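You operate a simulated robot arm through the tools that you are given. There is no shell and no other tool. Be economical: measure what you need, move in short steps, check, and stop when the job is done.

You run a simulated robot arm. Do the job below in one go: nothing can be reset, and whatever is moved stays where it is left.

TASK
Shut the refill bottle, put it and the floss pod on the tray and push the tray back.
Fine: a hand's width toward the mirror.

It is judged by the outcome, as a careful person would: the job done as asked, and still so three seconds after it is handed in. It fails if anything else is knocked over, pushed out of place, dropped, spilled or broken.

THE ROBOT
A 5-joint arm with a two-finger parallel gripper, fixed in place. Base frame: the origin is at the foot of the arm, x ahead of it, y to its left, z up; the work surface is at about z = 0. Units: mm, rad, N and s.
With the tool pointing down near the work surface it reaches from about 260 to 600 mm from the base axis. Its first joint turns from -1.152 to 1.152 rad. The tool tilts only in the upright plane through the base axis and itself; it spins freely about its own axis. Payload 1.57 kg.
The TCP is the grasp point between the finger pads, 30 mm short of the fingertips. In the tool frame z runs along the fingers and y along their closing line. Largest opening 80 mm; finger width 17, thickness 12; the body of the gripper, 40 by 82 mm, starts 80 mm behind the TCP.
Orientation is that of the tool frame in the base frame, as [roll, pitch, yaw] about the fixed x, y, z axes, in that order (R = Rz(yaw) Ry(pitch) Rx(roll)). With the fingers straight down and closing along the base's y, the tool's x points along the base's -x, its y along +y and its z along -z.

THE INTERFACE
- The arm moves only by the tool step_arm. Its argument "moves" is a list of rows, each an object of numbers (a shift or turn left out is 0, a gripper value left out holds the last): "rx", "ry", "rz": the turn, a rotation vector about the tool's x, y, z in rad; "dx", "dy", "dz": the shift along the tool's x, y, z in mm; "claw": the closure, from 0 (fully open) to 1 (shut). In form: [{"rx": .., "ry": .., "rz": .., "dx": .., "dy": .., "dz": .., "claw": ..}, ...]. A call has 1 to 20 rows; each row shifts and turns the commanded pose from where the row before left it, along the tool's axes as they then stand. A row lasts 0.2 s, in which the tool goes at most 50 mm and 0.15 rad; a call with a longer step from one row to the next is refused whole, and so is a gripper value outside its range. Where a pose cannot be reached the arm comes as near as it can. A force on the tool above 40 N (or 10 N above the force at the start of the call, whichever is more), or a blocked arm, ends the call early, and 0.2 s more pass. Each finger travels about 153 mm/s and halts on what it meets, pressing with about 23 N; the grip force reading is that of the motor and also rises with nothing between the fingers. The clock runs only during rows and for 0.2 s after the last one: add rows that do not move to give the fingers time. The reply holds the time, the measured pose of the TCP, the force on the tool along the base axes, the opening and the grip force, in the units named above and with some noise.
- Cameras (640 x 400 px; columns grow to the right, rows downward): "scene" is fixed at [28.7, 379.8, 548.9]; the picture's right is [-0.86, -0.52, 0.00], its down [-0.18, 0.29, -0.94] and it looks along [0.49, -0.80, -0.34] (base axes); focal length 314 px, centre (320, 200). "wrist" rides on the gripper at [-32, 0, -78] in the tool frame; the picture's right is [0.00, -1.00, 0.00], its down [0.97, 0.00, -0.24] and it looks along [0.24, 0.00, 0.97] (tool axes); focal length 218 px, centre (320, 200).
- capture(camera): a new picture of that camera. It takes no simulated time.
- locate(camera, pixels): for up to 12 pixels [column, row] of the newest picture of that camera ("zoom" is the newest enlarged one), the place [x, y, z] in the base frame of the surface seen there, good to about 3 mm. It takes no simulated time.
- close_up(camera, box): a new picture of the part [left, top, right, bottom] of that camera's present view, enlarged. It takes no simulated time.
- hand_in(): hands the job in; it is judged then, once.

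Go step by step. Measure first, check grasps and placings, and put right what went wrong. The budget is 80 turns and 46 pictures, counting those below and the enlarged ones. Unless the task says otherwise, let go and move clear before handing in, and close with one line.

The tools are called after "Call:" by a JSON object that holds its "fn" and its "kwargs". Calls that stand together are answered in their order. step_arm: Moves the arm, as the interface text tells. Its arguments: {"type":"object","properties":{"moves":{"type":"array","items":{"type":"object","properties":{"rx":{"type":"number"},"ry":{"type":"number"},"rz":{"type":"number"},"dx":{"type":"number"},"dy":{"type":"number"},"dz":{"type":"number"},"claw":{"type":"number"}}}}},"required":["moves"]} The other tools are called the same way: capture (camera) takes a picture; locate (camera, pixels) gives the place of the surface under pixels of a picture; close_up (camera, box) takes an enlarged picture of a part of a camera's view; hand_in () hands the job in.

At the start:

```text
clock: 0.0
eef_pos: [309.4, -202.6, 411.5]
orientation: [-3.14, 0.001, -3.141]
wrist_force: [1.4, 0.1, 0.2]
width: 80.2
grip_force: 0.0
```

scene: 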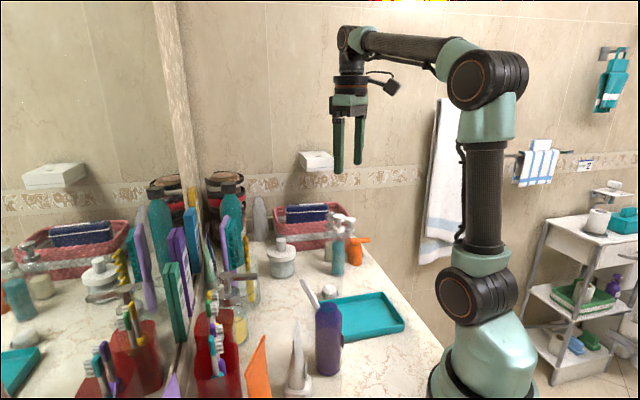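
wrist: 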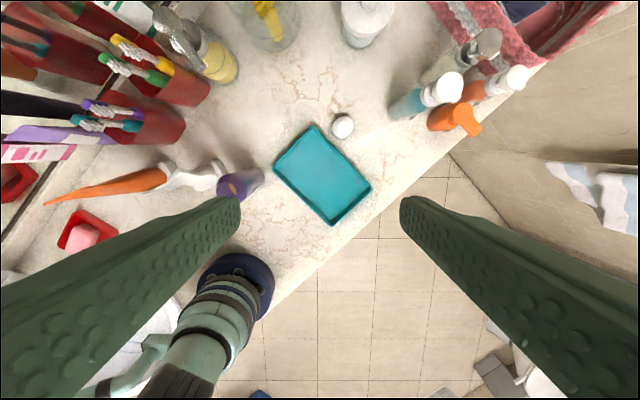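

The wrist view shows the teal tray near (322,175) with a white round object at (342,126) and several bottles. I'll take close-ups to identify the refill bottle and the floss pod.

Call:
{"fn": "close_up", "kwargs": {"camera": "scene", "box": [280, 200, 440, 300]}}

Call:
{"fn": "close_up", "kwargs": {"camera": "scene", "box": [240, 270, 420, 400]}}

Call:
{"fn": "close_up", "kwargs": {"camera": "wrist", "box": [200, 0, 540, 230]}}

```text
4.00 times, centred on (360, 250) of scene
```

zoom: 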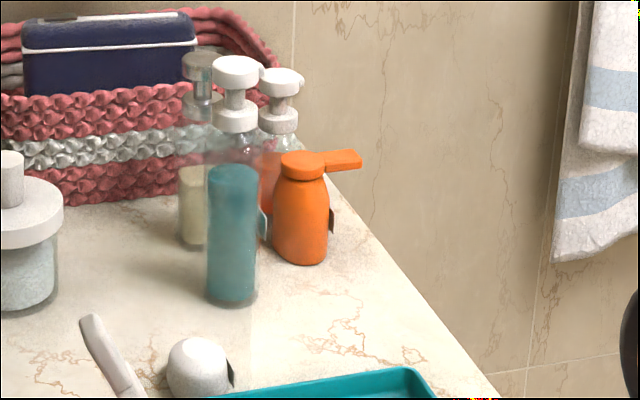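

```text
3.08 times, centred on (330, 335) of scene
```

zoom: 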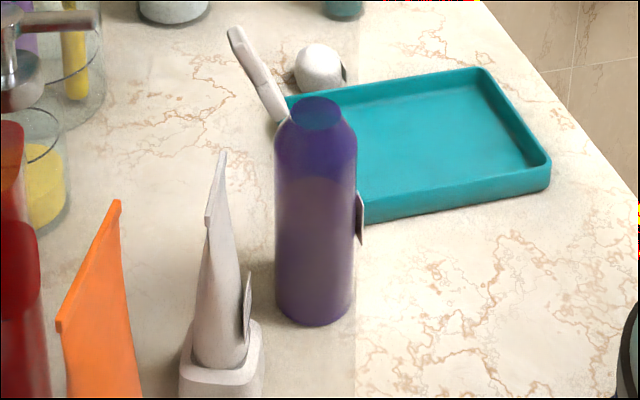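

```text
1.74 times, centred on (370, 115) of wrist
```

zoom: 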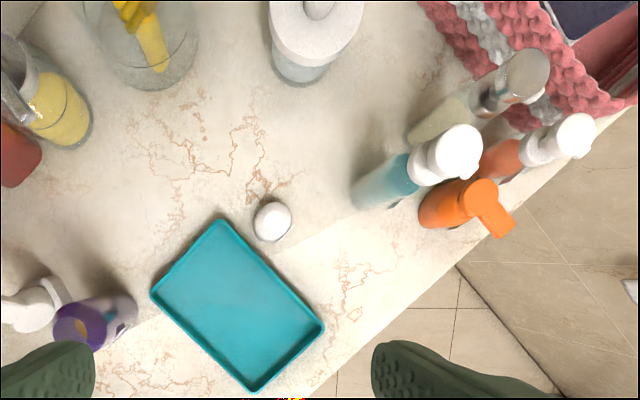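

The orange bottle has a lid sticking out sideways, and the purple one may have an open flap, so I'll zoom in on both.

Call:
{"fn": "close_up", "kwargs": {"camera": "wrist", "box": [150, 140, 290, 228]}}

Call:
{"fn": "close_up", "kwargs": {"camera": "scene", "box": [290, 270, 360, 314]}}

Call:
{"fn": "close_up", "kwargs": {"camera": "wrist", "box": [390, 60, 510, 140]}}

```text
4.55 times, centred on (220, 184) of wrist
```

zoom: 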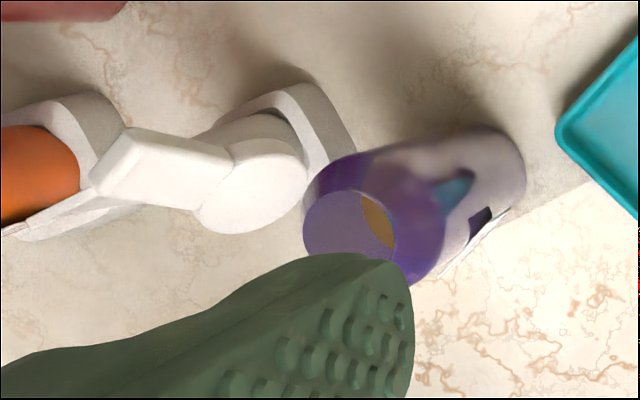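

```text
9.09 times, centred on (325, 292) of scene
```

zoom: 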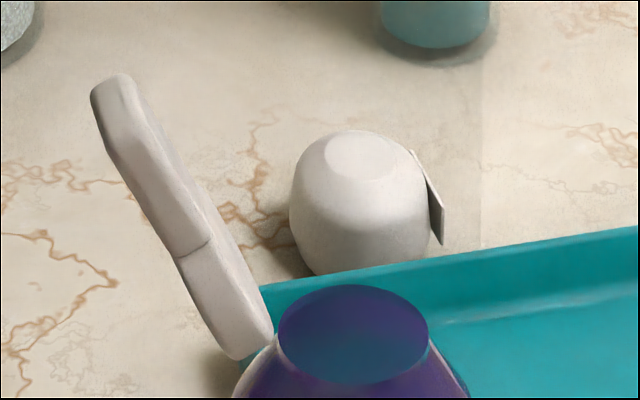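

```text
5.00 times, centred on (450, 100) of wrist
```

zoom: 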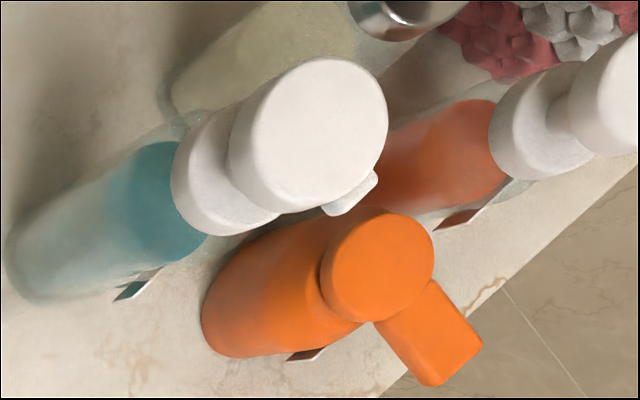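

I'll measure the key items: purple bottle top, slanted white piece, pod, tray corners, orange bottle and pump bottles.

Call:
{"fn": "capture", "kwargs": {"camera": "scene"}}

Call:
{"fn": "locate", "kwargs": {"camera": "scene", "pixels": [[303, 283], [314, 305], [328, 305], [330, 372], [329, 292], [355, 242], [371, 240], [355, 262], [339, 221], [322, 345], [297, 340], [297, 380]]}}

Call:
{"fn": "capture", "kwargs": {"camera": "wrist"}}

Call:
{"fn": "locate", "kwargs": {"camera": "wrist", "pixels": [[274, 169], [314, 126], [371, 188], [332, 224], [322, 175], [342, 126], [226, 188], [236, 188], [462, 113], [472, 128], [448, 87], [210, 178]]}}

```text
37 pictures are left
```

scene: 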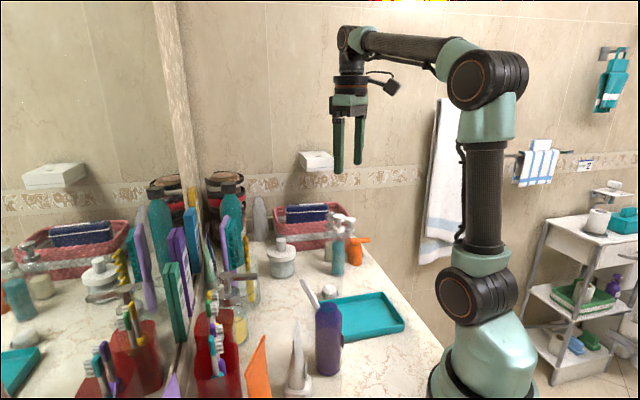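

```text
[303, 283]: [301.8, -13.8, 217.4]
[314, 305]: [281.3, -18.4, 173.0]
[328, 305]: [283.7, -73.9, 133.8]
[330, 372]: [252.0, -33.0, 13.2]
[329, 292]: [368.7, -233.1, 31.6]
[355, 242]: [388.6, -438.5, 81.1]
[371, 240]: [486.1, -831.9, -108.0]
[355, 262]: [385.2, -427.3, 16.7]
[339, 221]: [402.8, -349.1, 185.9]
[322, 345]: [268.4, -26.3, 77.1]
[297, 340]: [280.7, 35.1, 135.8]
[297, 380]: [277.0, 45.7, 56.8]
```

```text
36 pictures are left
```

wrist: 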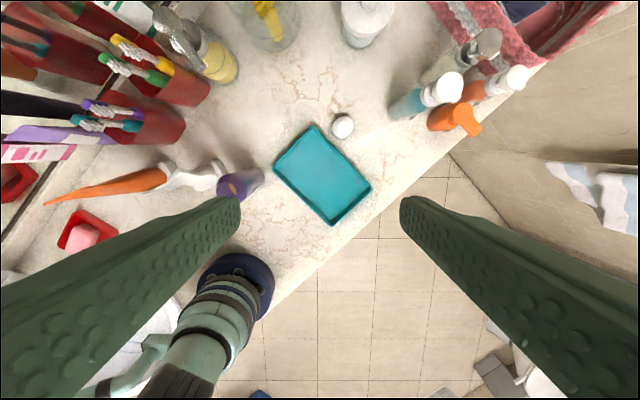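

```text
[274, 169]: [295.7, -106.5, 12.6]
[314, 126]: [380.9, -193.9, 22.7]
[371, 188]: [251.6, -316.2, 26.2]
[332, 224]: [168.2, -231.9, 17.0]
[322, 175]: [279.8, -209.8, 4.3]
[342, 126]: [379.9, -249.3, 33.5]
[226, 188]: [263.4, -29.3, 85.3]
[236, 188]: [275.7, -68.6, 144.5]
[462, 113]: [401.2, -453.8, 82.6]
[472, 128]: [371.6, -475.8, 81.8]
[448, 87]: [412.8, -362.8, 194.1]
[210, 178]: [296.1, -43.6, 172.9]
```

The purple bottle at about (268,-45) looks open: a white flap stands up from its rim, from (281,-18,173) to (302,-14,217). The orange bottle has the same kind of cap, but closed. I'll move the wrist camera over the purple bottle to be sure.

Call:
{"fn": "step_arm", "kwargs": {"moves": [{"dy": 40}, {"dy": 40}, {"dy": 30, "dx": -20}, {"dx": -10}]}}

Call:
{"fn": "capture", "kwargs": {"camera": "wrist"}}

```text
clock: 1.0
eef_pos: [340.7, -91.6, 412.7]
orientation: [-3.14, 0.0, -3.141]
wrist_force: [-0.2, -0.6, -0.6]
width: 79.9
grip_force: 0.1
```

```text
35 pictures are left
```

wrist: 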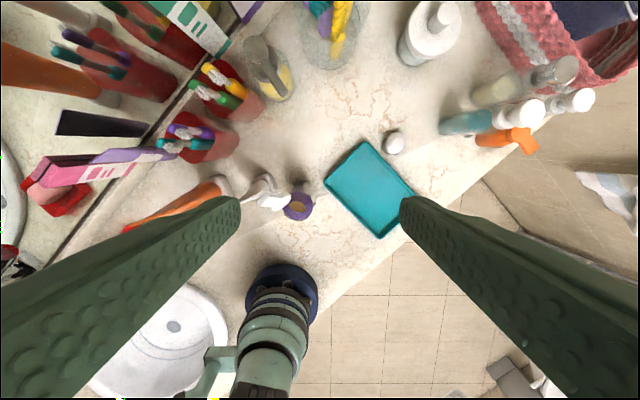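

Call:
{"fn": "close_up", "kwargs": {"camera": "wrist", "box": [230, 160, 350, 235]}}

Call:
{"fn": "close_up", "kwargs": {"camera": "wrist", "box": [420, 40, 600, 160]}}

Call:
{"fn": "locate", "kwargs": {"camera": "wrist", "pixels": [[298, 206], [288, 207], [308, 207], [298, 216], [272, 203], [268, 188], [262, 180], [304, 194], [395, 142], [500, 183], [370, 270], [280, 204]]}}

```text
5.33 times, centred on (290, 198) of wrist
```

zoom: 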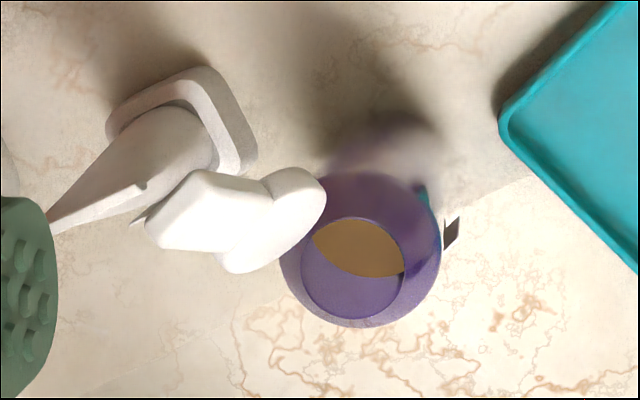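

```text
3.33 times, centred on (510, 100) of wrist
```

zoom: 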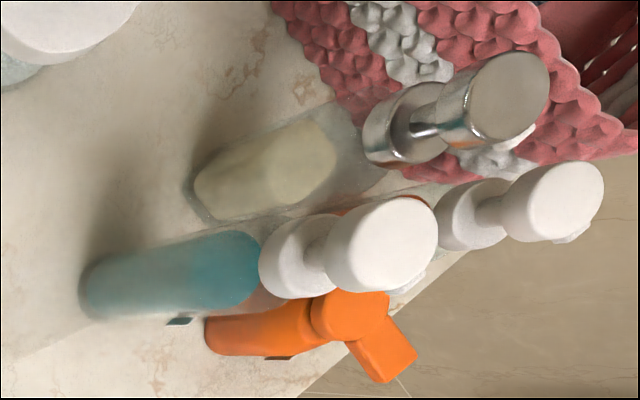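

```text
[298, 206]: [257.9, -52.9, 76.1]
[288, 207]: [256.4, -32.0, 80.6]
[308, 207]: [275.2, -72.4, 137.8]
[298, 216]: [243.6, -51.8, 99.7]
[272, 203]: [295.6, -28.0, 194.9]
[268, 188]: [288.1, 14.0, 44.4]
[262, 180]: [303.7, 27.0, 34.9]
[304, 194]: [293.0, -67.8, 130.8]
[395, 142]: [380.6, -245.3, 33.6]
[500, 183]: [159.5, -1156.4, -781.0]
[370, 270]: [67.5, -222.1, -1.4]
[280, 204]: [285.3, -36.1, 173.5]
```

The purple bottle's mouth is open with amber fill inside, and its white cap is hinged on the mirror side, so this is the refill bottle. I'll turn the tool 45°, close the fingers and move to the mirror side of the cap, up high.

Call:
{"fn": "step_arm", "kwargs": {"moves": [{"rz": -0.131, "claw": 1}, {"rz": -0.131}, {"rz": -0.131}, {"rz": -0.131}, {"rz": -0.131}, {"rz": -0.131}, {"dx": -35, "dy": 30}, {"dx": -33, "dy": 30}, {"dy": 15}, {"dz": 40}, {}]}}

Call:
{"fn": "capture", "kwargs": {"camera": "wrist"}}

Call:
{"fn": "close_up", "kwargs": {"camera": "scene", "box": [240, 180, 400, 380]}}

```text
clock: 3.4
eef_pos: [334.0, 7.4, 370.5]
orientation: [-3.141, 0.001, -2.354]
wrist_force: [0.9, -1.0, 1.1]
width: 0.1
grip_force: 21.3
```

```text
32 pictures are left
```

wrist: 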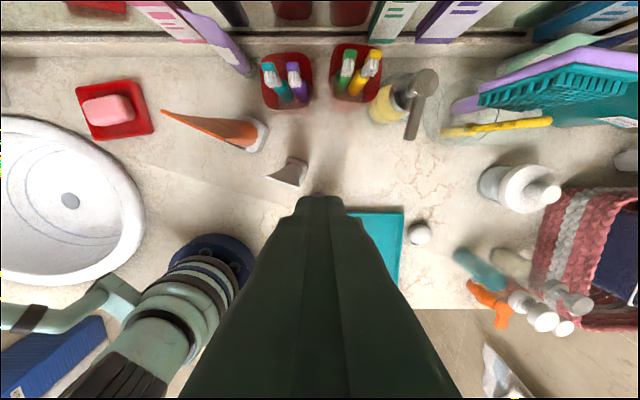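

```text
2.00 times, centred on (320, 280) of scene
```

zoom: 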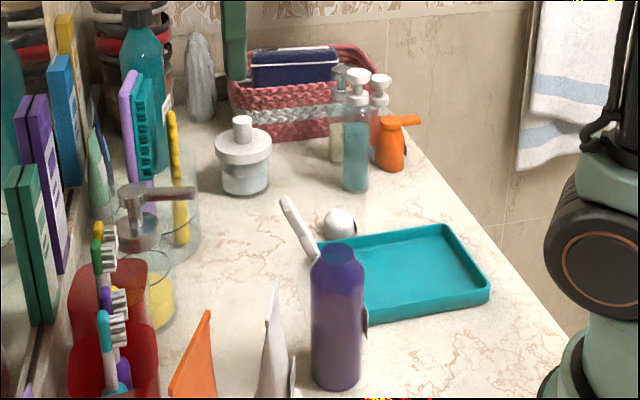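

The wrist view is now aligned with the counter, with the mirror toward the top. I'll lower the tip to about z=197 behind the flap, then move toward it in small steps.

Call:
{"fn": "step_arm", "kwargs": {"moves": [{"dz": 40}, {"dz": 40}, {"dz": 40}, {"dz": 23}, {"dx": 6}, {"dx": 6}, {}]}}

Call:
{"fn": "close_up", "kwargs": {"camera": "scene", "box": [240, 220, 400, 320]}}

```text
clock: 5.0
eef_pos: [326.2, -0.9, 228.0]
orientation: [3.141, 0.001, -2.354]
wrist_force: [0.2, 0.3, 0.0]
width: 0.0
grip_force: 21.3
```

```text
4.00 times, centred on (320, 270) of scene
```

zoom: 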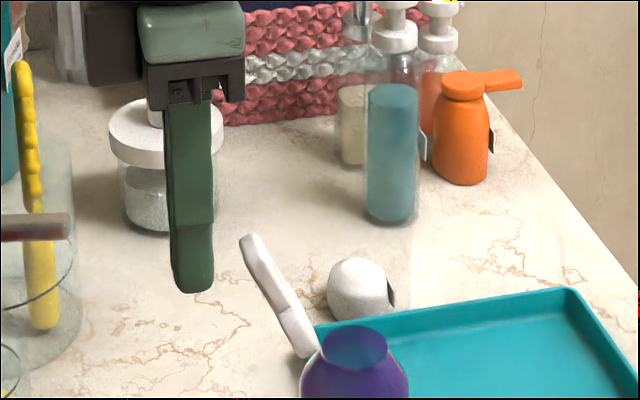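

The fingertip (190,290 in the zoom) is about 15-20 mm behind the flap and level with its middle. I'll advance in small steps.

Call:
{"fn": "step_arm", "kwargs": {"moves": [{"dx": 5}, {"dx": 5}, {"dx": 4}, {"dx": 4}, {"dx": 4}, {}]}}

Call:
{"fn": "close_up", "kwargs": {"camera": "scene", "box": [240, 220, 400, 380]}}

```text
clock: 6.4
eef_pos: [309.7, -15.1, 229.4]
orientation: [3.141, -0.001, -2.355]
wrist_force: [0.8, -0.2, 0.1]
width: 0.0
grip_force: 21.5
```

```text
2.50 times, centred on (320, 300) of scene
```

zoom: 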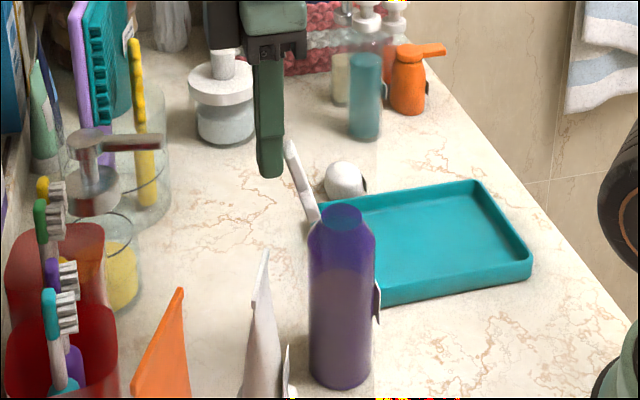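

The flap has turned more upright and the bottle hasn't moved, with almost no force. I'll keep pushing.

Call:
{"fn": "step_arm", "kwargs": {"moves": [{"dx": 5}, {"dx": 5}, {"dx": 5}, {"dx": 5}, {"dx": 5}, {}]}}

Call:
{"fn": "close_up", "kwargs": {"camera": "scene", "box": [240, 220, 400, 380]}}

```text
clock: 7.8
eef_pos: [292.5, -32.4, 229.7]
orientation: [3.14, -0.001, -2.354]
wrist_force: [-0.4, 0.0, -0.3]
width: 0.0
grip_force: 21.3
```

```text
2.50 times, centred on (320, 300) of scene
```

zoom: 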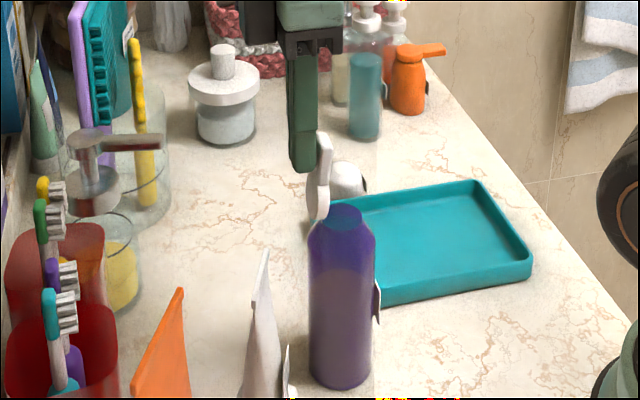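

It's just past vertical now, and the bottle is still steady. I'll continue along an arc, going over and then down.

Call:
{"fn": "step_arm", "kwargs": {"moves": [{"dx": 5}, {"dx": 5}, {"dx": 5}, {"dx": 5}, {"dx": 5}, {"dx": 5, "dz": 3}, {"dx": 4, "dz": 4}, {}]}}

Call:
{"fn": "close_up", "kwargs": {"camera": "scene", "box": [240, 220, 400, 380]}}

```text
clock: 9.6
eef_pos: [268.3, -56.0, 221.5]
orientation: [3.14, 0.0, -2.354]
wrist_force: [0.6, 0.0, 0.6]
width: 0.3
grip_force: 21.2
```

```text
2.50 times, centred on (320, 300) of scene
```

zoom: 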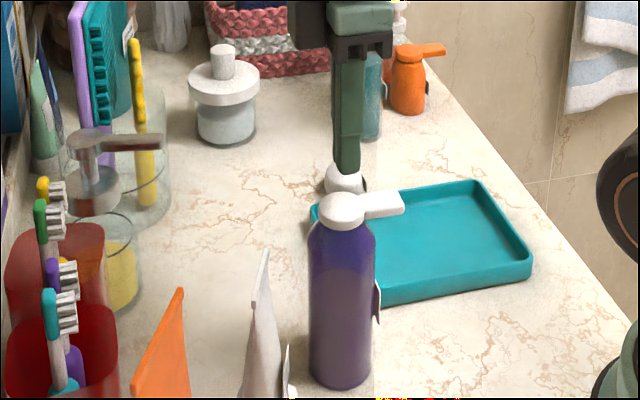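

The flap has dropped shut over the mouth, with its tab pointing to the counter edge. I'll press it down gently to seat it.

Call:
{"fn": "locate", "kwargs": {"camera": "zoom", "pixels": [[343, 205], [385, 203], [325, 290], [378, 305], [345, 175]]}}

Call:
{"fn": "step_arm", "kwargs": {"moves": [{"dz": 6}, {"dz": 5}, {"dz": 3}, {"dz": 3}, {}]}}

```text
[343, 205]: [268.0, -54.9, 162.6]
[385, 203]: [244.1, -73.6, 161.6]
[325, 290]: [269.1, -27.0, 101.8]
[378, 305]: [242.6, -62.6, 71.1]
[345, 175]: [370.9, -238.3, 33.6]
```

```text
clock: 10.8
eef_pos: [269.5, -56.1, 203.7]
orientation: [-3.141, 0.0, -2.355]
wrist_force: [0.4, 0.7, 0.0]
width: 0.0
grip_force: 21.2
```

Call:
{"fn": "step_arm", "kwargs": {"moves": [{"dz": 5}, {"dz": 4}, {"dz": 2}, {"dz": 2}, {"dz": 1}, {}]}}

```text
clock: 12.2
eef_pos: [268.6, -57.0, 190.5]
orientation: [3.14, -0.002, -2.353]
wrist_force: [-0.8, -0.4, 0.0]
width: 0.3
grip_force: 21.6
```

Call:
{"fn": "step_arm", "kwargs": {"moves": [{"dz": 1}, {"dz": 1}, {}]}}

Call:
{"fn": "close_up", "kwargs": {"camera": "scene", "box": [290, 270, 370, 380]}}

```text
clock: 13.0
eef_pos: [268.9, -58.2, 188.5]
orientation: [3.141, 0.002, -2.353]
wrist_force: [-3.1, 0.4, 15.8]
width: 0.4
grip_force: 21.4
```

```text
3.64 times, centred on (330, 325) of scene
```

zoom: 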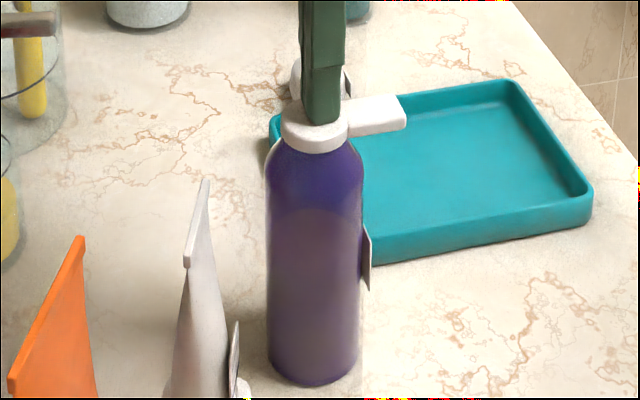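

The cap is seated: pressing gave about 16 N and it lies flat on the mouth. Next I'll lift, open the fingers partway for a two-point push, and go to the counter-edge side of the tray. Pushing it while empty avoids tipping the bottle.

Call:
{"fn": "step_arm", "kwargs": {"moves": [{"dz": -40}, {"dz": -40}, {"dz": -30, "claw": 0.25}, {"dx": 39, "dy": -18.8}, {"dx": 39, "dy": -18.8}, {"dx": 39, "dy": -18.8}, {"dx": 39, "dy": -18.8}, {"dx": 39, "dy": -18.8}, {"dx": 39, "dy": -18.8}, {}]}}

Call:
{"fn": "capture", "kwargs": {"camera": "wrist"}}

```text
clock: 15.2
eef_pos: [184.6, -305.6, 299.9]
orientation: [-3.14, 0.001, -2.354]
wrist_force: [-0.2, 0.6, 0.2]
width: 60.1
grip_force: 0.0
```

```text
25 pictures are left
```

wrist: 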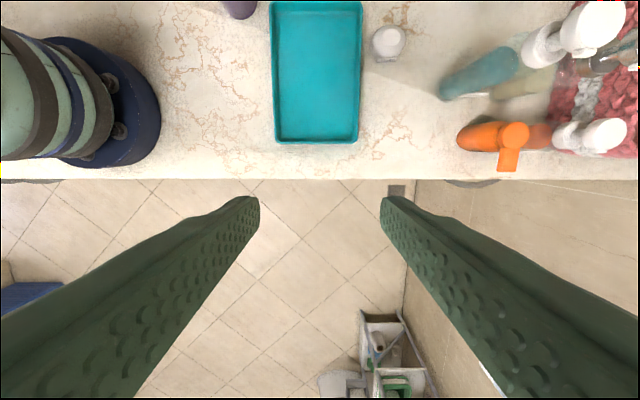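

The tray is square to the view, its near edge at row 142 and the counter edge at row 180. I'll measure the heights.

Call:
{"fn": "locate", "kwargs": {"camera": "wrist", "pixels": [[276, 138], [358, 138], [316, 143], [316, 170], [275, 4], [360, 4], [316, 80], [318, 138], [388, 42], [400, 55], [388, 58], [430, 100]]}}

```text
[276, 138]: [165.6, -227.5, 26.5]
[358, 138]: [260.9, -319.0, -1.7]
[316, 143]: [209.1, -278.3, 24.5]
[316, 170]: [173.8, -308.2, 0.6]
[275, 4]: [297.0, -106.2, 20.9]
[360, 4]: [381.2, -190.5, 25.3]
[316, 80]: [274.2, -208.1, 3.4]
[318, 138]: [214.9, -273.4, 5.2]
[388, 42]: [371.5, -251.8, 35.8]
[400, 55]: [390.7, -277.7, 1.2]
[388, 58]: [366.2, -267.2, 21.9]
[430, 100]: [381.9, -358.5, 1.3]
```

The tray's near wall is at d≈-49 along the push axis, with its rim at z=25. I'll come down behind it to tip height z≈8.

Call:
{"fn": "step_arm", "kwargs": {"moves": [{"dz": 45, "dy": 2}, {"dz": 45}, {"dz": 45}, {"dz": 45}, {"dz": 40}, {"dz": 25}, {"dz": 16}, {}]}}

```text
clock: 17.0
eef_pos: [183.9, -299.5, 39.8]
orientation: [-3.14, -0.001, -2.355]
wrist_force: [1.0, 0.3, 0.2]
width: 60.0
grip_force: 0.0
```

Call:
{"fn": "step_arm", "kwargs": {"moves": [{"dx": -12}, {"dx": -10}, {"dx": -6}, {"dx": -6}, {"dx": -6}, {"dx": -6}, {"dx": -6}, {"dx": -6}, {}]}}

Call:
{"fn": "capture", "kwargs": {"camera": "scene"}}

```text
clock: 19.0
eef_pos: [223.3, -260.8, 37.5]
orientation: [-3.141, 0.0, -2.355]
wrist_force: [-0.5, 1.1, -0.3]
width: 60.0
grip_force: 0.0
```

```text
24 pictures are left
```

scene: 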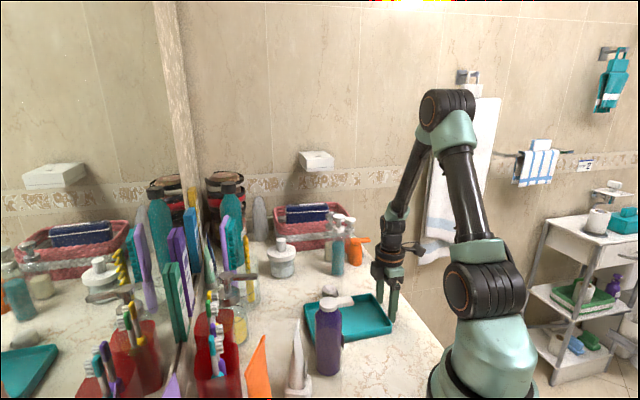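

The tray is sliding straight. I'll push the remaining 59 mm or so.

Call:
{"fn": "step_arm", "kwargs": {"moves": [{"dx": -6}, {"dx": -6}, {"dx": -6}, {"dx": -6}, {"dx": -6}, {"dx": -6}, {"dx": -6}, {"dx": -6}, {"dx": -6}, {"dx": -4}, {}]}}

Call:
{"fn": "close_up", "kwargs": {"camera": "scene", "box": [200, 230, 440, 400]}}

```text
clock: 21.4
eef_pos: [262.8, -218.4, 38.8]
orientation: [-3.141, -0.002, -2.354]
wrist_force: [-0.4, 0.7, 1.6]
width: 60.0
grip_force: 0.0
```

```text
2.35 times, centred on (320, 315) of scene
```

zoom: 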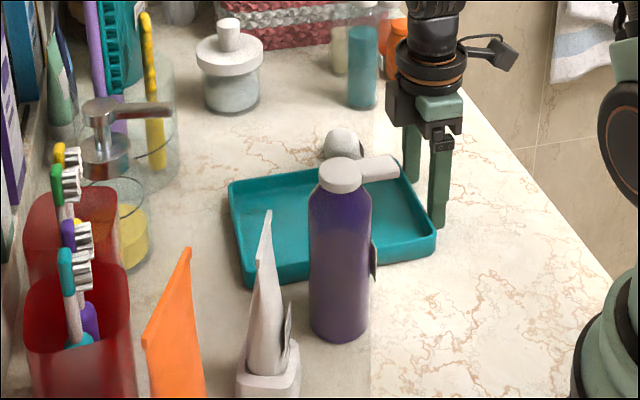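

The tray has moved about 89 mm, roughly a hand's width, and is clear of the bottle. I'll back off, rise and go over the floss pod with the gripper open.

Call:
{"fn": "step_arm", "kwargs": {"moves": [{"dx": 8}, {"dx": 10}, {"dz": -45}, {"dz": -45}, {"dz": -45}, {"dz": -45}, {"dz": -30, "claw": 0}, {"dx": -38, "dy": -30}, {"dx": -38, "dy": -36}, {"dy": -36}, {}]}}

Call:
{"fn": "capture", "kwargs": {"camera": "wrist"}}

```text
refused: row 9 steps farther than a row can; nothing moved
```

```text
22 pictures are left
```

wrist: 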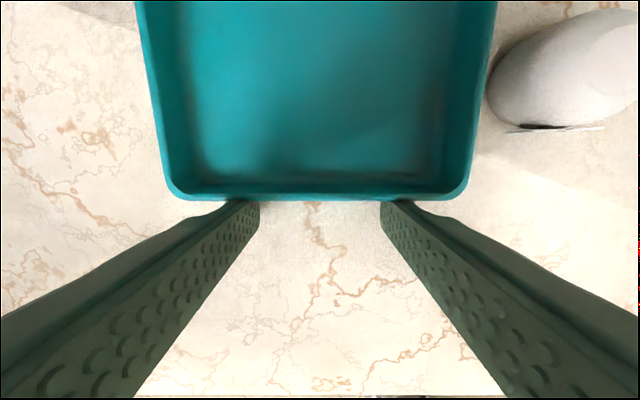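

The tag sits on the pod's counter-edge side, and the gap to the tray is about 16 mm. I'll grip it diagonally, closing along base y. First I'll back off, rise, turn and go above it.

Call:
{"fn": "step_arm", "kwargs": {"moves": [{"dx": 8}, {"dx": 10}, {"dz": -45}, {"dz": -45}, {"dz": -45}, {"dz": -45}, {"dz": -30, "claw": 0}, {"dx": -30, "dy": -34}, {"dx": -30, "dy": -34}, {"dx": -16, "dy": -34}, {"rz": 0.131}, {"rz": 0.131}, {"rz": 0.131}, {"rz": 0.131}, {"rz": 0.131}, {"rz": 0.131}, {}]}}

Call:
{"fn": "capture", "kwargs": {"camera": "wrist"}}

```text
clock: 25.0
eef_pos: [377.1, -250.7, 247.6]
orientation: [-3.141, -0.001, 3.14]
wrist_force: [-0.4, 0.8, -0.2]
width: 80.0
grip_force: 0.0
```

```text
21 pictures are left
```

wrist: 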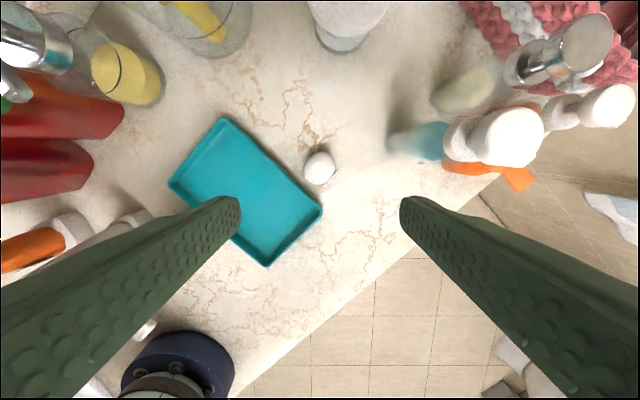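

Call:
{"fn": "locate", "kwargs": {"camera": "wrist", "pixels": [[320, 160], [304, 168], [336, 166], [320, 183], [320, 152], [222, 119], [169, 184], [320, 208], [268, 264], [300, 189], [330, 182], [245, 190]]}}

Call:
{"fn": "close_up", "kwargs": {"camera": "wrist", "box": [280, 140, 360, 190]}}

```text
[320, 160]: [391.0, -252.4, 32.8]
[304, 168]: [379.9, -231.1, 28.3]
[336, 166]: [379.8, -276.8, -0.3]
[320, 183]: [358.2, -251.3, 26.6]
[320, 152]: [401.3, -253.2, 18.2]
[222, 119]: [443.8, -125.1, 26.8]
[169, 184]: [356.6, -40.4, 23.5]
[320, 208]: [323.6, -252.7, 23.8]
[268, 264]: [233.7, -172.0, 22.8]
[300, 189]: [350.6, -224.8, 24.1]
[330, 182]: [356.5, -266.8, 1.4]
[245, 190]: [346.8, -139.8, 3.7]
```

```text
8.00 times, centred on (320, 165) of wrist
```

zoom: 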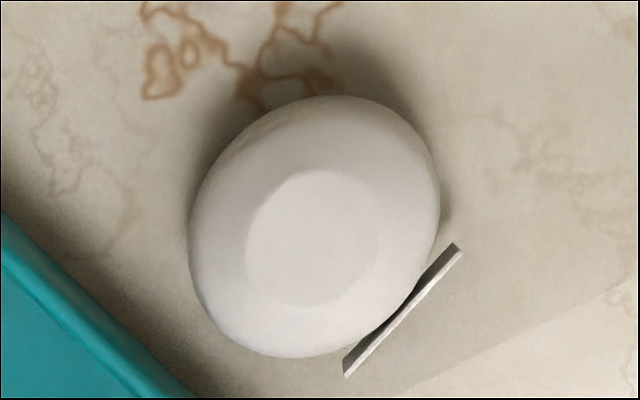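

The tag's end would foul a base-y grip, but closing along the push axis presses flat on the tag and stays clear of the tray. I'll turn another 45° and descend over (379,-250).

Call:
{"fn": "step_arm", "kwargs": {"moves": [{"rz": 0.131}, {"rz": 0.131}, {"rz": 0.131}, {"rz": 0.131}, {"rz": 0.131}, {"rz": 0.131}, {"dx": -1, "dy": 1.5, "dz": 30}, {"dz": 45}, {"dz": 45}, {"dz": 40}, {"dz": 20}, {}]}}

Call:
{"fn": "capture", "kwargs": {"camera": "wrist"}}

```text
clock: 27.6
eef_pos: [377.3, -248.7, 67.6]
orientation: [3.141, 0.001, 2.355]
wrist_force: [-0.3, 0.2, 0.2]
width: 79.9
grip_force: 0.1
```

```text
19 pictures are left
```

wrist: 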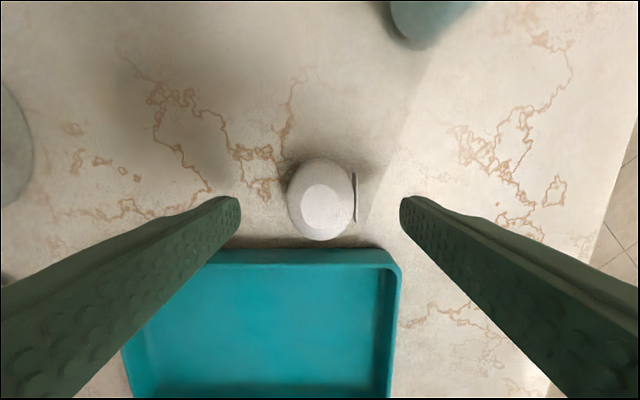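

The pod is centred between the fingers at (320,200). I'll descend and close.

Call:
{"fn": "step_arm", "kwargs": {"moves": [{"dz": 18}, {"dz": 14}, {"claw": 0.4}, {"claw": 0.6}, {"claw": 0.6}, {"claw": 0.8}, {"claw": 1}, {"claw": 1}, {}]}}

```text
clock: 29.6
eef_pos: [377.6, -249.0, 34.7]
orientation: [3.141, 0.001, 2.356]
wrist_force: [0.2, -0.1, 0.5]
width: 39.1
grip_force: 22.3
```

The pod is held at 39 mm wide. I'll lift it and carry it over the tray.

Call:
{"fn": "step_arm", "kwargs": {"moves": [{"dz": -25}, {"dz": -30}, {"dx": 25, "dy": 2}, {"dx": 25, "dy": 2}, {"dx": 25, "dy": 2}, {"dx": 22, "dy": 1}, {}]}}

Call:
{"fn": "capture", "kwargs": {"camera": "wrist"}}

```text
clock: 31.2
eef_pos: [315.9, -176.5, 90.0]
orientation: [-3.141, 0.001, 2.354]
wrist_force: [0.3, -0.4, -1.4]
width: 39.5
grip_force: 23.3
```

```text
18 pictures are left
```

wrist: 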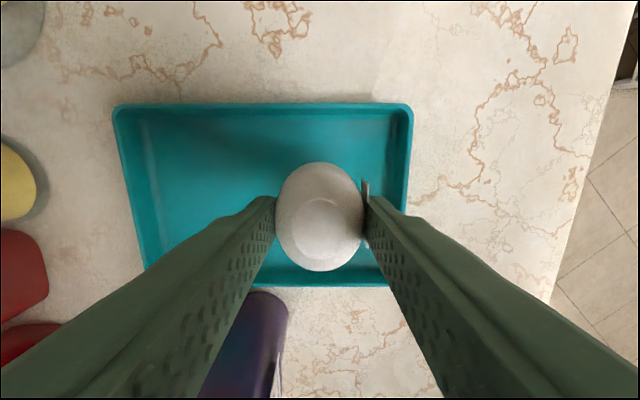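

The pod is over the tray, near its counter-edge end. I'll lower it and release.

Call:
{"fn": "step_arm", "kwargs": {"moves": [{"dz": 20}, {"dz": 18}, {"dz": 8}, {"dz": 4}, {}]}}

```text
clock: 32.4
eef_pos: [315.5, -176.0, 40.2]
orientation: [3.14, 0.001, 2.356]
wrist_force: [0.3, 0.6, 0.1]
width: 39.2
grip_force: 24.0
```

Call:
{"fn": "step_arm", "kwargs": {"moves": [{"dz": 1.5}, {}, {"claw": 0.4}, {"claw": 0.35}, {}, {"dz": -20}, {"dz": -30}, {"dz": -45}, {"dz": -45}, {"dz": -45}, {}]}}

Call:
{"fn": "capture", "kwargs": {"camera": "wrist"}}

```text
clock: 34.8
eef_pos: [317.0, -176.6, 225.1]
orientation: [-3.141, -0.001, 2.355]
wrist_force: [0.3, -0.2, -0.5]
width: 52.1
grip_force: 0.1
```

```text
17 pictures are left
```

wrist: 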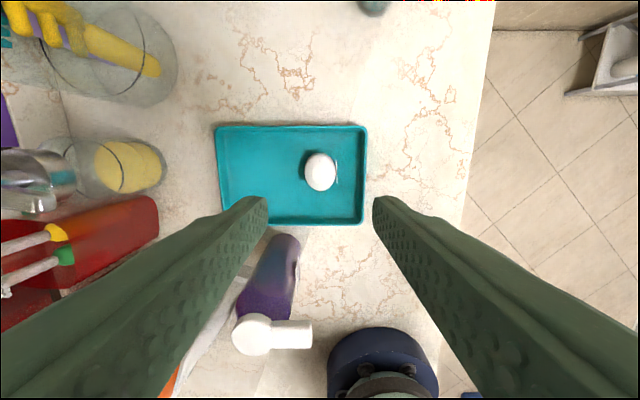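

The pod sits in the tray at (320,170). Next I'll rise, turn back so the fingers straddle the bottle across its tab, and go above the bottle.

Call:
{"fn": "step_arm", "kwargs": {"moves": [{"dz": -45, "claw": 0}, {"rz": -0.131}, {"rz": -0.131}, {"rz": -0.131}, {"rz": -0.131}, {"rz": -0.131}, {"rz": -0.131}, {"rz": -0.131}, {"rz": -0.131}, {"rz": -0.131}, {"rz": -0.131}, {"rz": -0.131}, {"rz": -0.131}, {"dx": -18, "dy": 40}, {"dx": -18, "dy": 40}, {"dx": -17, "dy": 39}, {}]}}

Call:
{"fn": "capture", "kwargs": {"camera": "wrist"}}

```text
clock: 38.4
eef_pos: [269.5, -53.1, 269.1]
orientation: [-3.142, 0.001, -2.355]
wrist_force: [0.1, 0.1, 0.3]
width: 80.1
grip_force: 0.2
```

```text
16 pictures are left
```

wrist: 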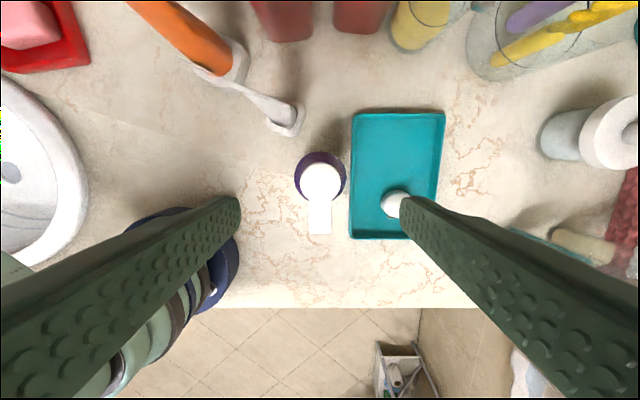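

The bottle (320,180) is centred between the fingers and the tab points down the image, clear of both. I'll descend to mid-body.

Call:
{"fn": "step_arm", "kwargs": {"moves": [{"dx": -2, "dz": 40}, {"dz": 45}, {"dz": 40}, {"dz": 25}, {"dz": 14}, {}]}}

Call:
{"fn": "close_up", "kwargs": {"camera": "scene", "box": [240, 220, 400, 400]}}

```text
clock: 39.8
eef_pos: [268.9, -54.3, 104.6]
orientation: [-3.14, 0.0, -2.354]
wrist_force: [-0.5, 0.0, 0.4]
width: 79.9
grip_force: 0.1
```

```text
2.22 times, centred on (320, 310) of scene
```

zoom: 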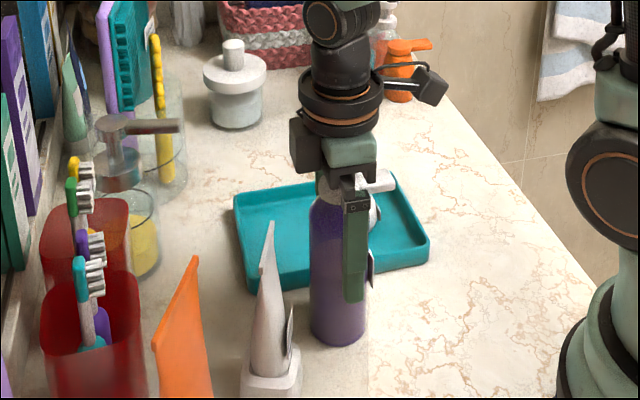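

Call:
{"fn": "step_arm", "kwargs": {"moves": [{"claw": 0.2}, {"claw": 0.3}, {"claw": 0.5}, {"claw": 0.8}, {"claw": 1}, {"claw": 1}, {}]}}

```text
clock: 41.4
eef_pos: [270.7, -53.7, 104.7]
orientation: [-3.142, 0.0, -2.355]
wrist_force: [-0.9, 0.6, -0.1]
width: 53.7
grip_force: 23.2
```

I have the bottle at 53.7 mm. I'll lift it slowly and check.

Call:
{"fn": "step_arm", "kwargs": {"moves": [{"dz": -8}, {"dz": -15}, {"dz": -20}, {"dz": -15}, {}]}}

Call:
{"fn": "close_up", "kwargs": {"camera": "scene", "box": [240, 220, 400, 400]}}

```text
clock: 42.6
eef_pos: [269.3, -53.0, 163.0]
orientation: [-3.141, 0.002, -2.354]
wrist_force: [0.1, 0.4, -3.5]
width: 53.9
grip_force: 23.4
```

```text
2.22 times, centred on (320, 310) of scene
```

zoom: 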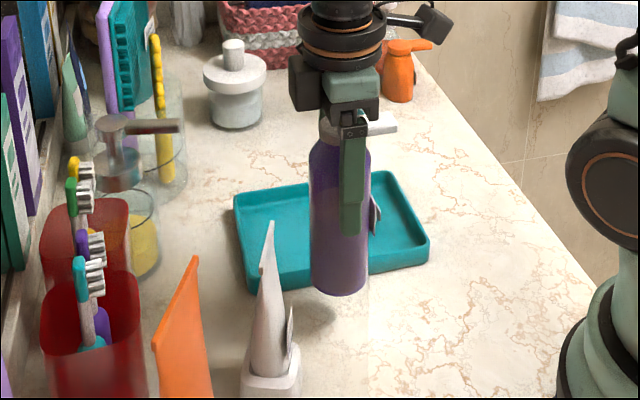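

The bottle hangs upright and clear of the surface, with its cap shut. I'll carry it over the mirror end of the tray.

Call:
{"fn": "step_arm", "kwargs": {"moves": [{"dx": -3, "dy": -17}, {"dx": -3, "dy": -20}, {"dx": -3, "dy": -20}, {"dx": -3, "dy": -20}, {"dx": -3, "dy": -20}, {"dx": -4, "dy": -18}, {}, {}]}}

Call:
{"fn": "capture", "kwargs": {"camera": "wrist"}}

Call:
{"fn": "close_up", "kwargs": {"camera": "scene", "box": [240, 200, 420, 360]}}

```text
clock: 44.4
eef_pos: [367.1, -122.5, 162.4]
orientation: [3.141, 0.0, -2.355]
wrist_force: [0.3, 0.4, -2.4]
width: 53.7
grip_force: 23.3
```

```text
13 pictures are left
```

wrist: 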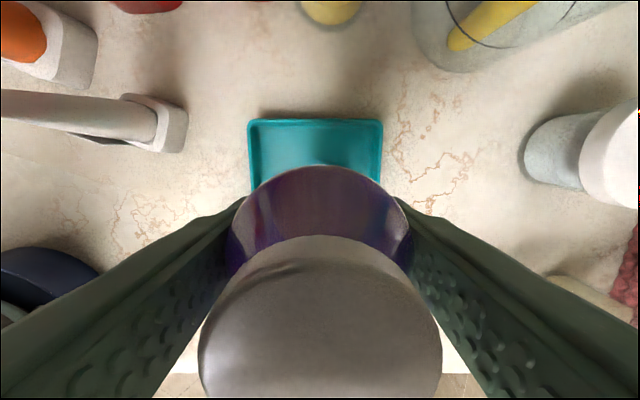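

```text
2.50 times, centred on (330, 280) of scene
```

zoom: 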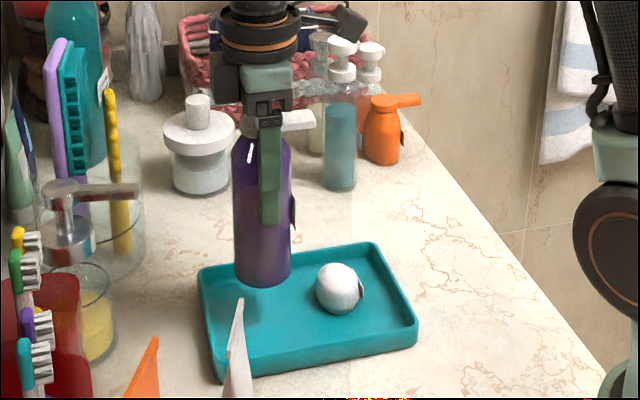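

The bottle is over the mirror end of the tray with the pod clear of it. I'll lower it onto the tray floor.

Call:
{"fn": "step_arm", "kwargs": {"moves": [{"dz": 15}, {"dz": 15}, {"dz": 12}, {"dz": 6}, {"dz": 3}, {}]}}

Call:
{"fn": "step_arm", "kwargs": {"moves": [{"dz": 1}, {"dz": 1}, {"dz": 0.5}, {}]}}

```text
clock: 45.8
eef_pos: [365.4, -121.3, 111.5]
orientation: [-3.141, -0.002, -2.356]
wrist_force: [-0.3, 0.1, -2.7]
width: 53.5
grip_force: 23.0
```

```text
clock: 46.8
eef_pos: [364.0, -121.1, 110.6]
orientation: [-3.141, 0.001, -2.356]
wrist_force: [-0.2, -1.2, -0.8]
width: 53.8
grip_force: 23.4
```

Call:
{"fn": "step_arm", "kwargs": {"moves": [{"dz": 0.7}, {}]}}

```text
clock: 47.4
eef_pos: [364.0, -121.8, 109.3]
orientation: [-3.14, 0.0, -2.356]
wrist_force: [-5.3, 1.7, 18.7]
width: 53.5
grip_force: 22.6
```

The bottle is firmly on the tray floor (upward reaction about 19 N). I'll ease off slightly, release and rise.

Call:
{"fn": "step_arm", "kwargs": {"moves": [{"dz": -0.7}, {}, {"claw": 0.25}, {"claw": 0.1}, {"claw": 0.05}, {}, {"dz": -20}, {"dz": -40}, {"dz": -45}, {"dz": -45}, {}]}}

Call:
{"fn": "capture", "kwargs": {"camera": "wrist"}}

Call:
{"fn": "close_up", "kwargs": {"camera": "scene", "box": [240, 200, 420, 360]}}

```text
clock: 49.8
eef_pos: [365.8, -118.2, 261.2]
orientation: [3.142, -0.001, -2.354]
wrist_force: [-0.1, 0.0, 0.1]
width: 75.8
grip_force: 0.0
```

```text
11 pictures are left
```

wrist: 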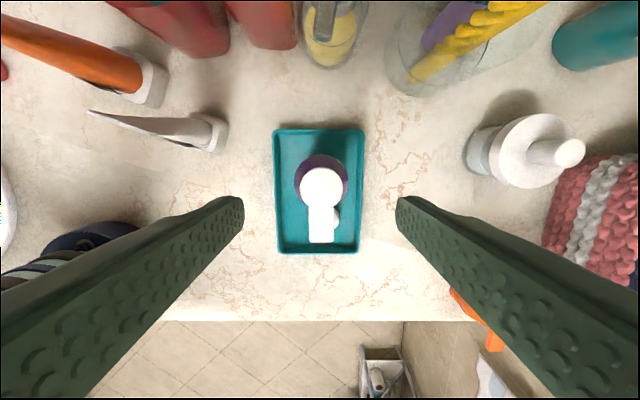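

```text
2.50 times, centred on (330, 280) of scene
```

zoom: 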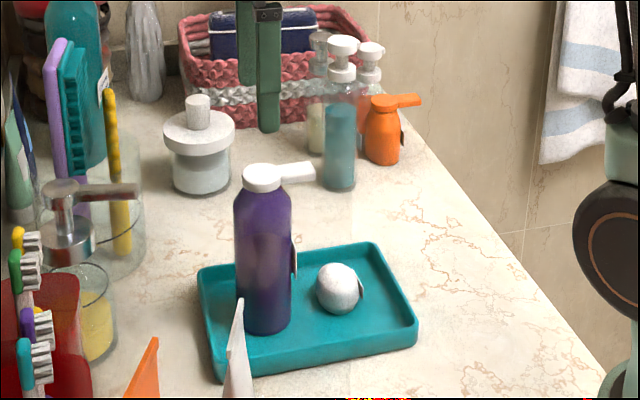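

The bottle stands shut on the tray beside the pod. I'll check the tray's final position.

Call:
{"fn": "locate", "kwargs": {"camera": "wrist", "pixels": [[276, 132], [361, 132], [280, 251], [356, 251], [318, 252]]}}

```text
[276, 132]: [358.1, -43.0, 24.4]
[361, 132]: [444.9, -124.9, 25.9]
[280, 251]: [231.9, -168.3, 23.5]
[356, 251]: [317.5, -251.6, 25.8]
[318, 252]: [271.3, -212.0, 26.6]
```

The tray corners have moved 88–92 mm toward the mirror, everything is upright and the arm is clear, so I'm handing in.

Call:
{"fn": "hand_in", "kwargs": {}}

```text
The job is handed in.
```

The refill bottle is shut and standing on the tray with the floss pod, and the tray is about 90 mm (a hand's width) closer to the mirror, with nothing else disturbed.
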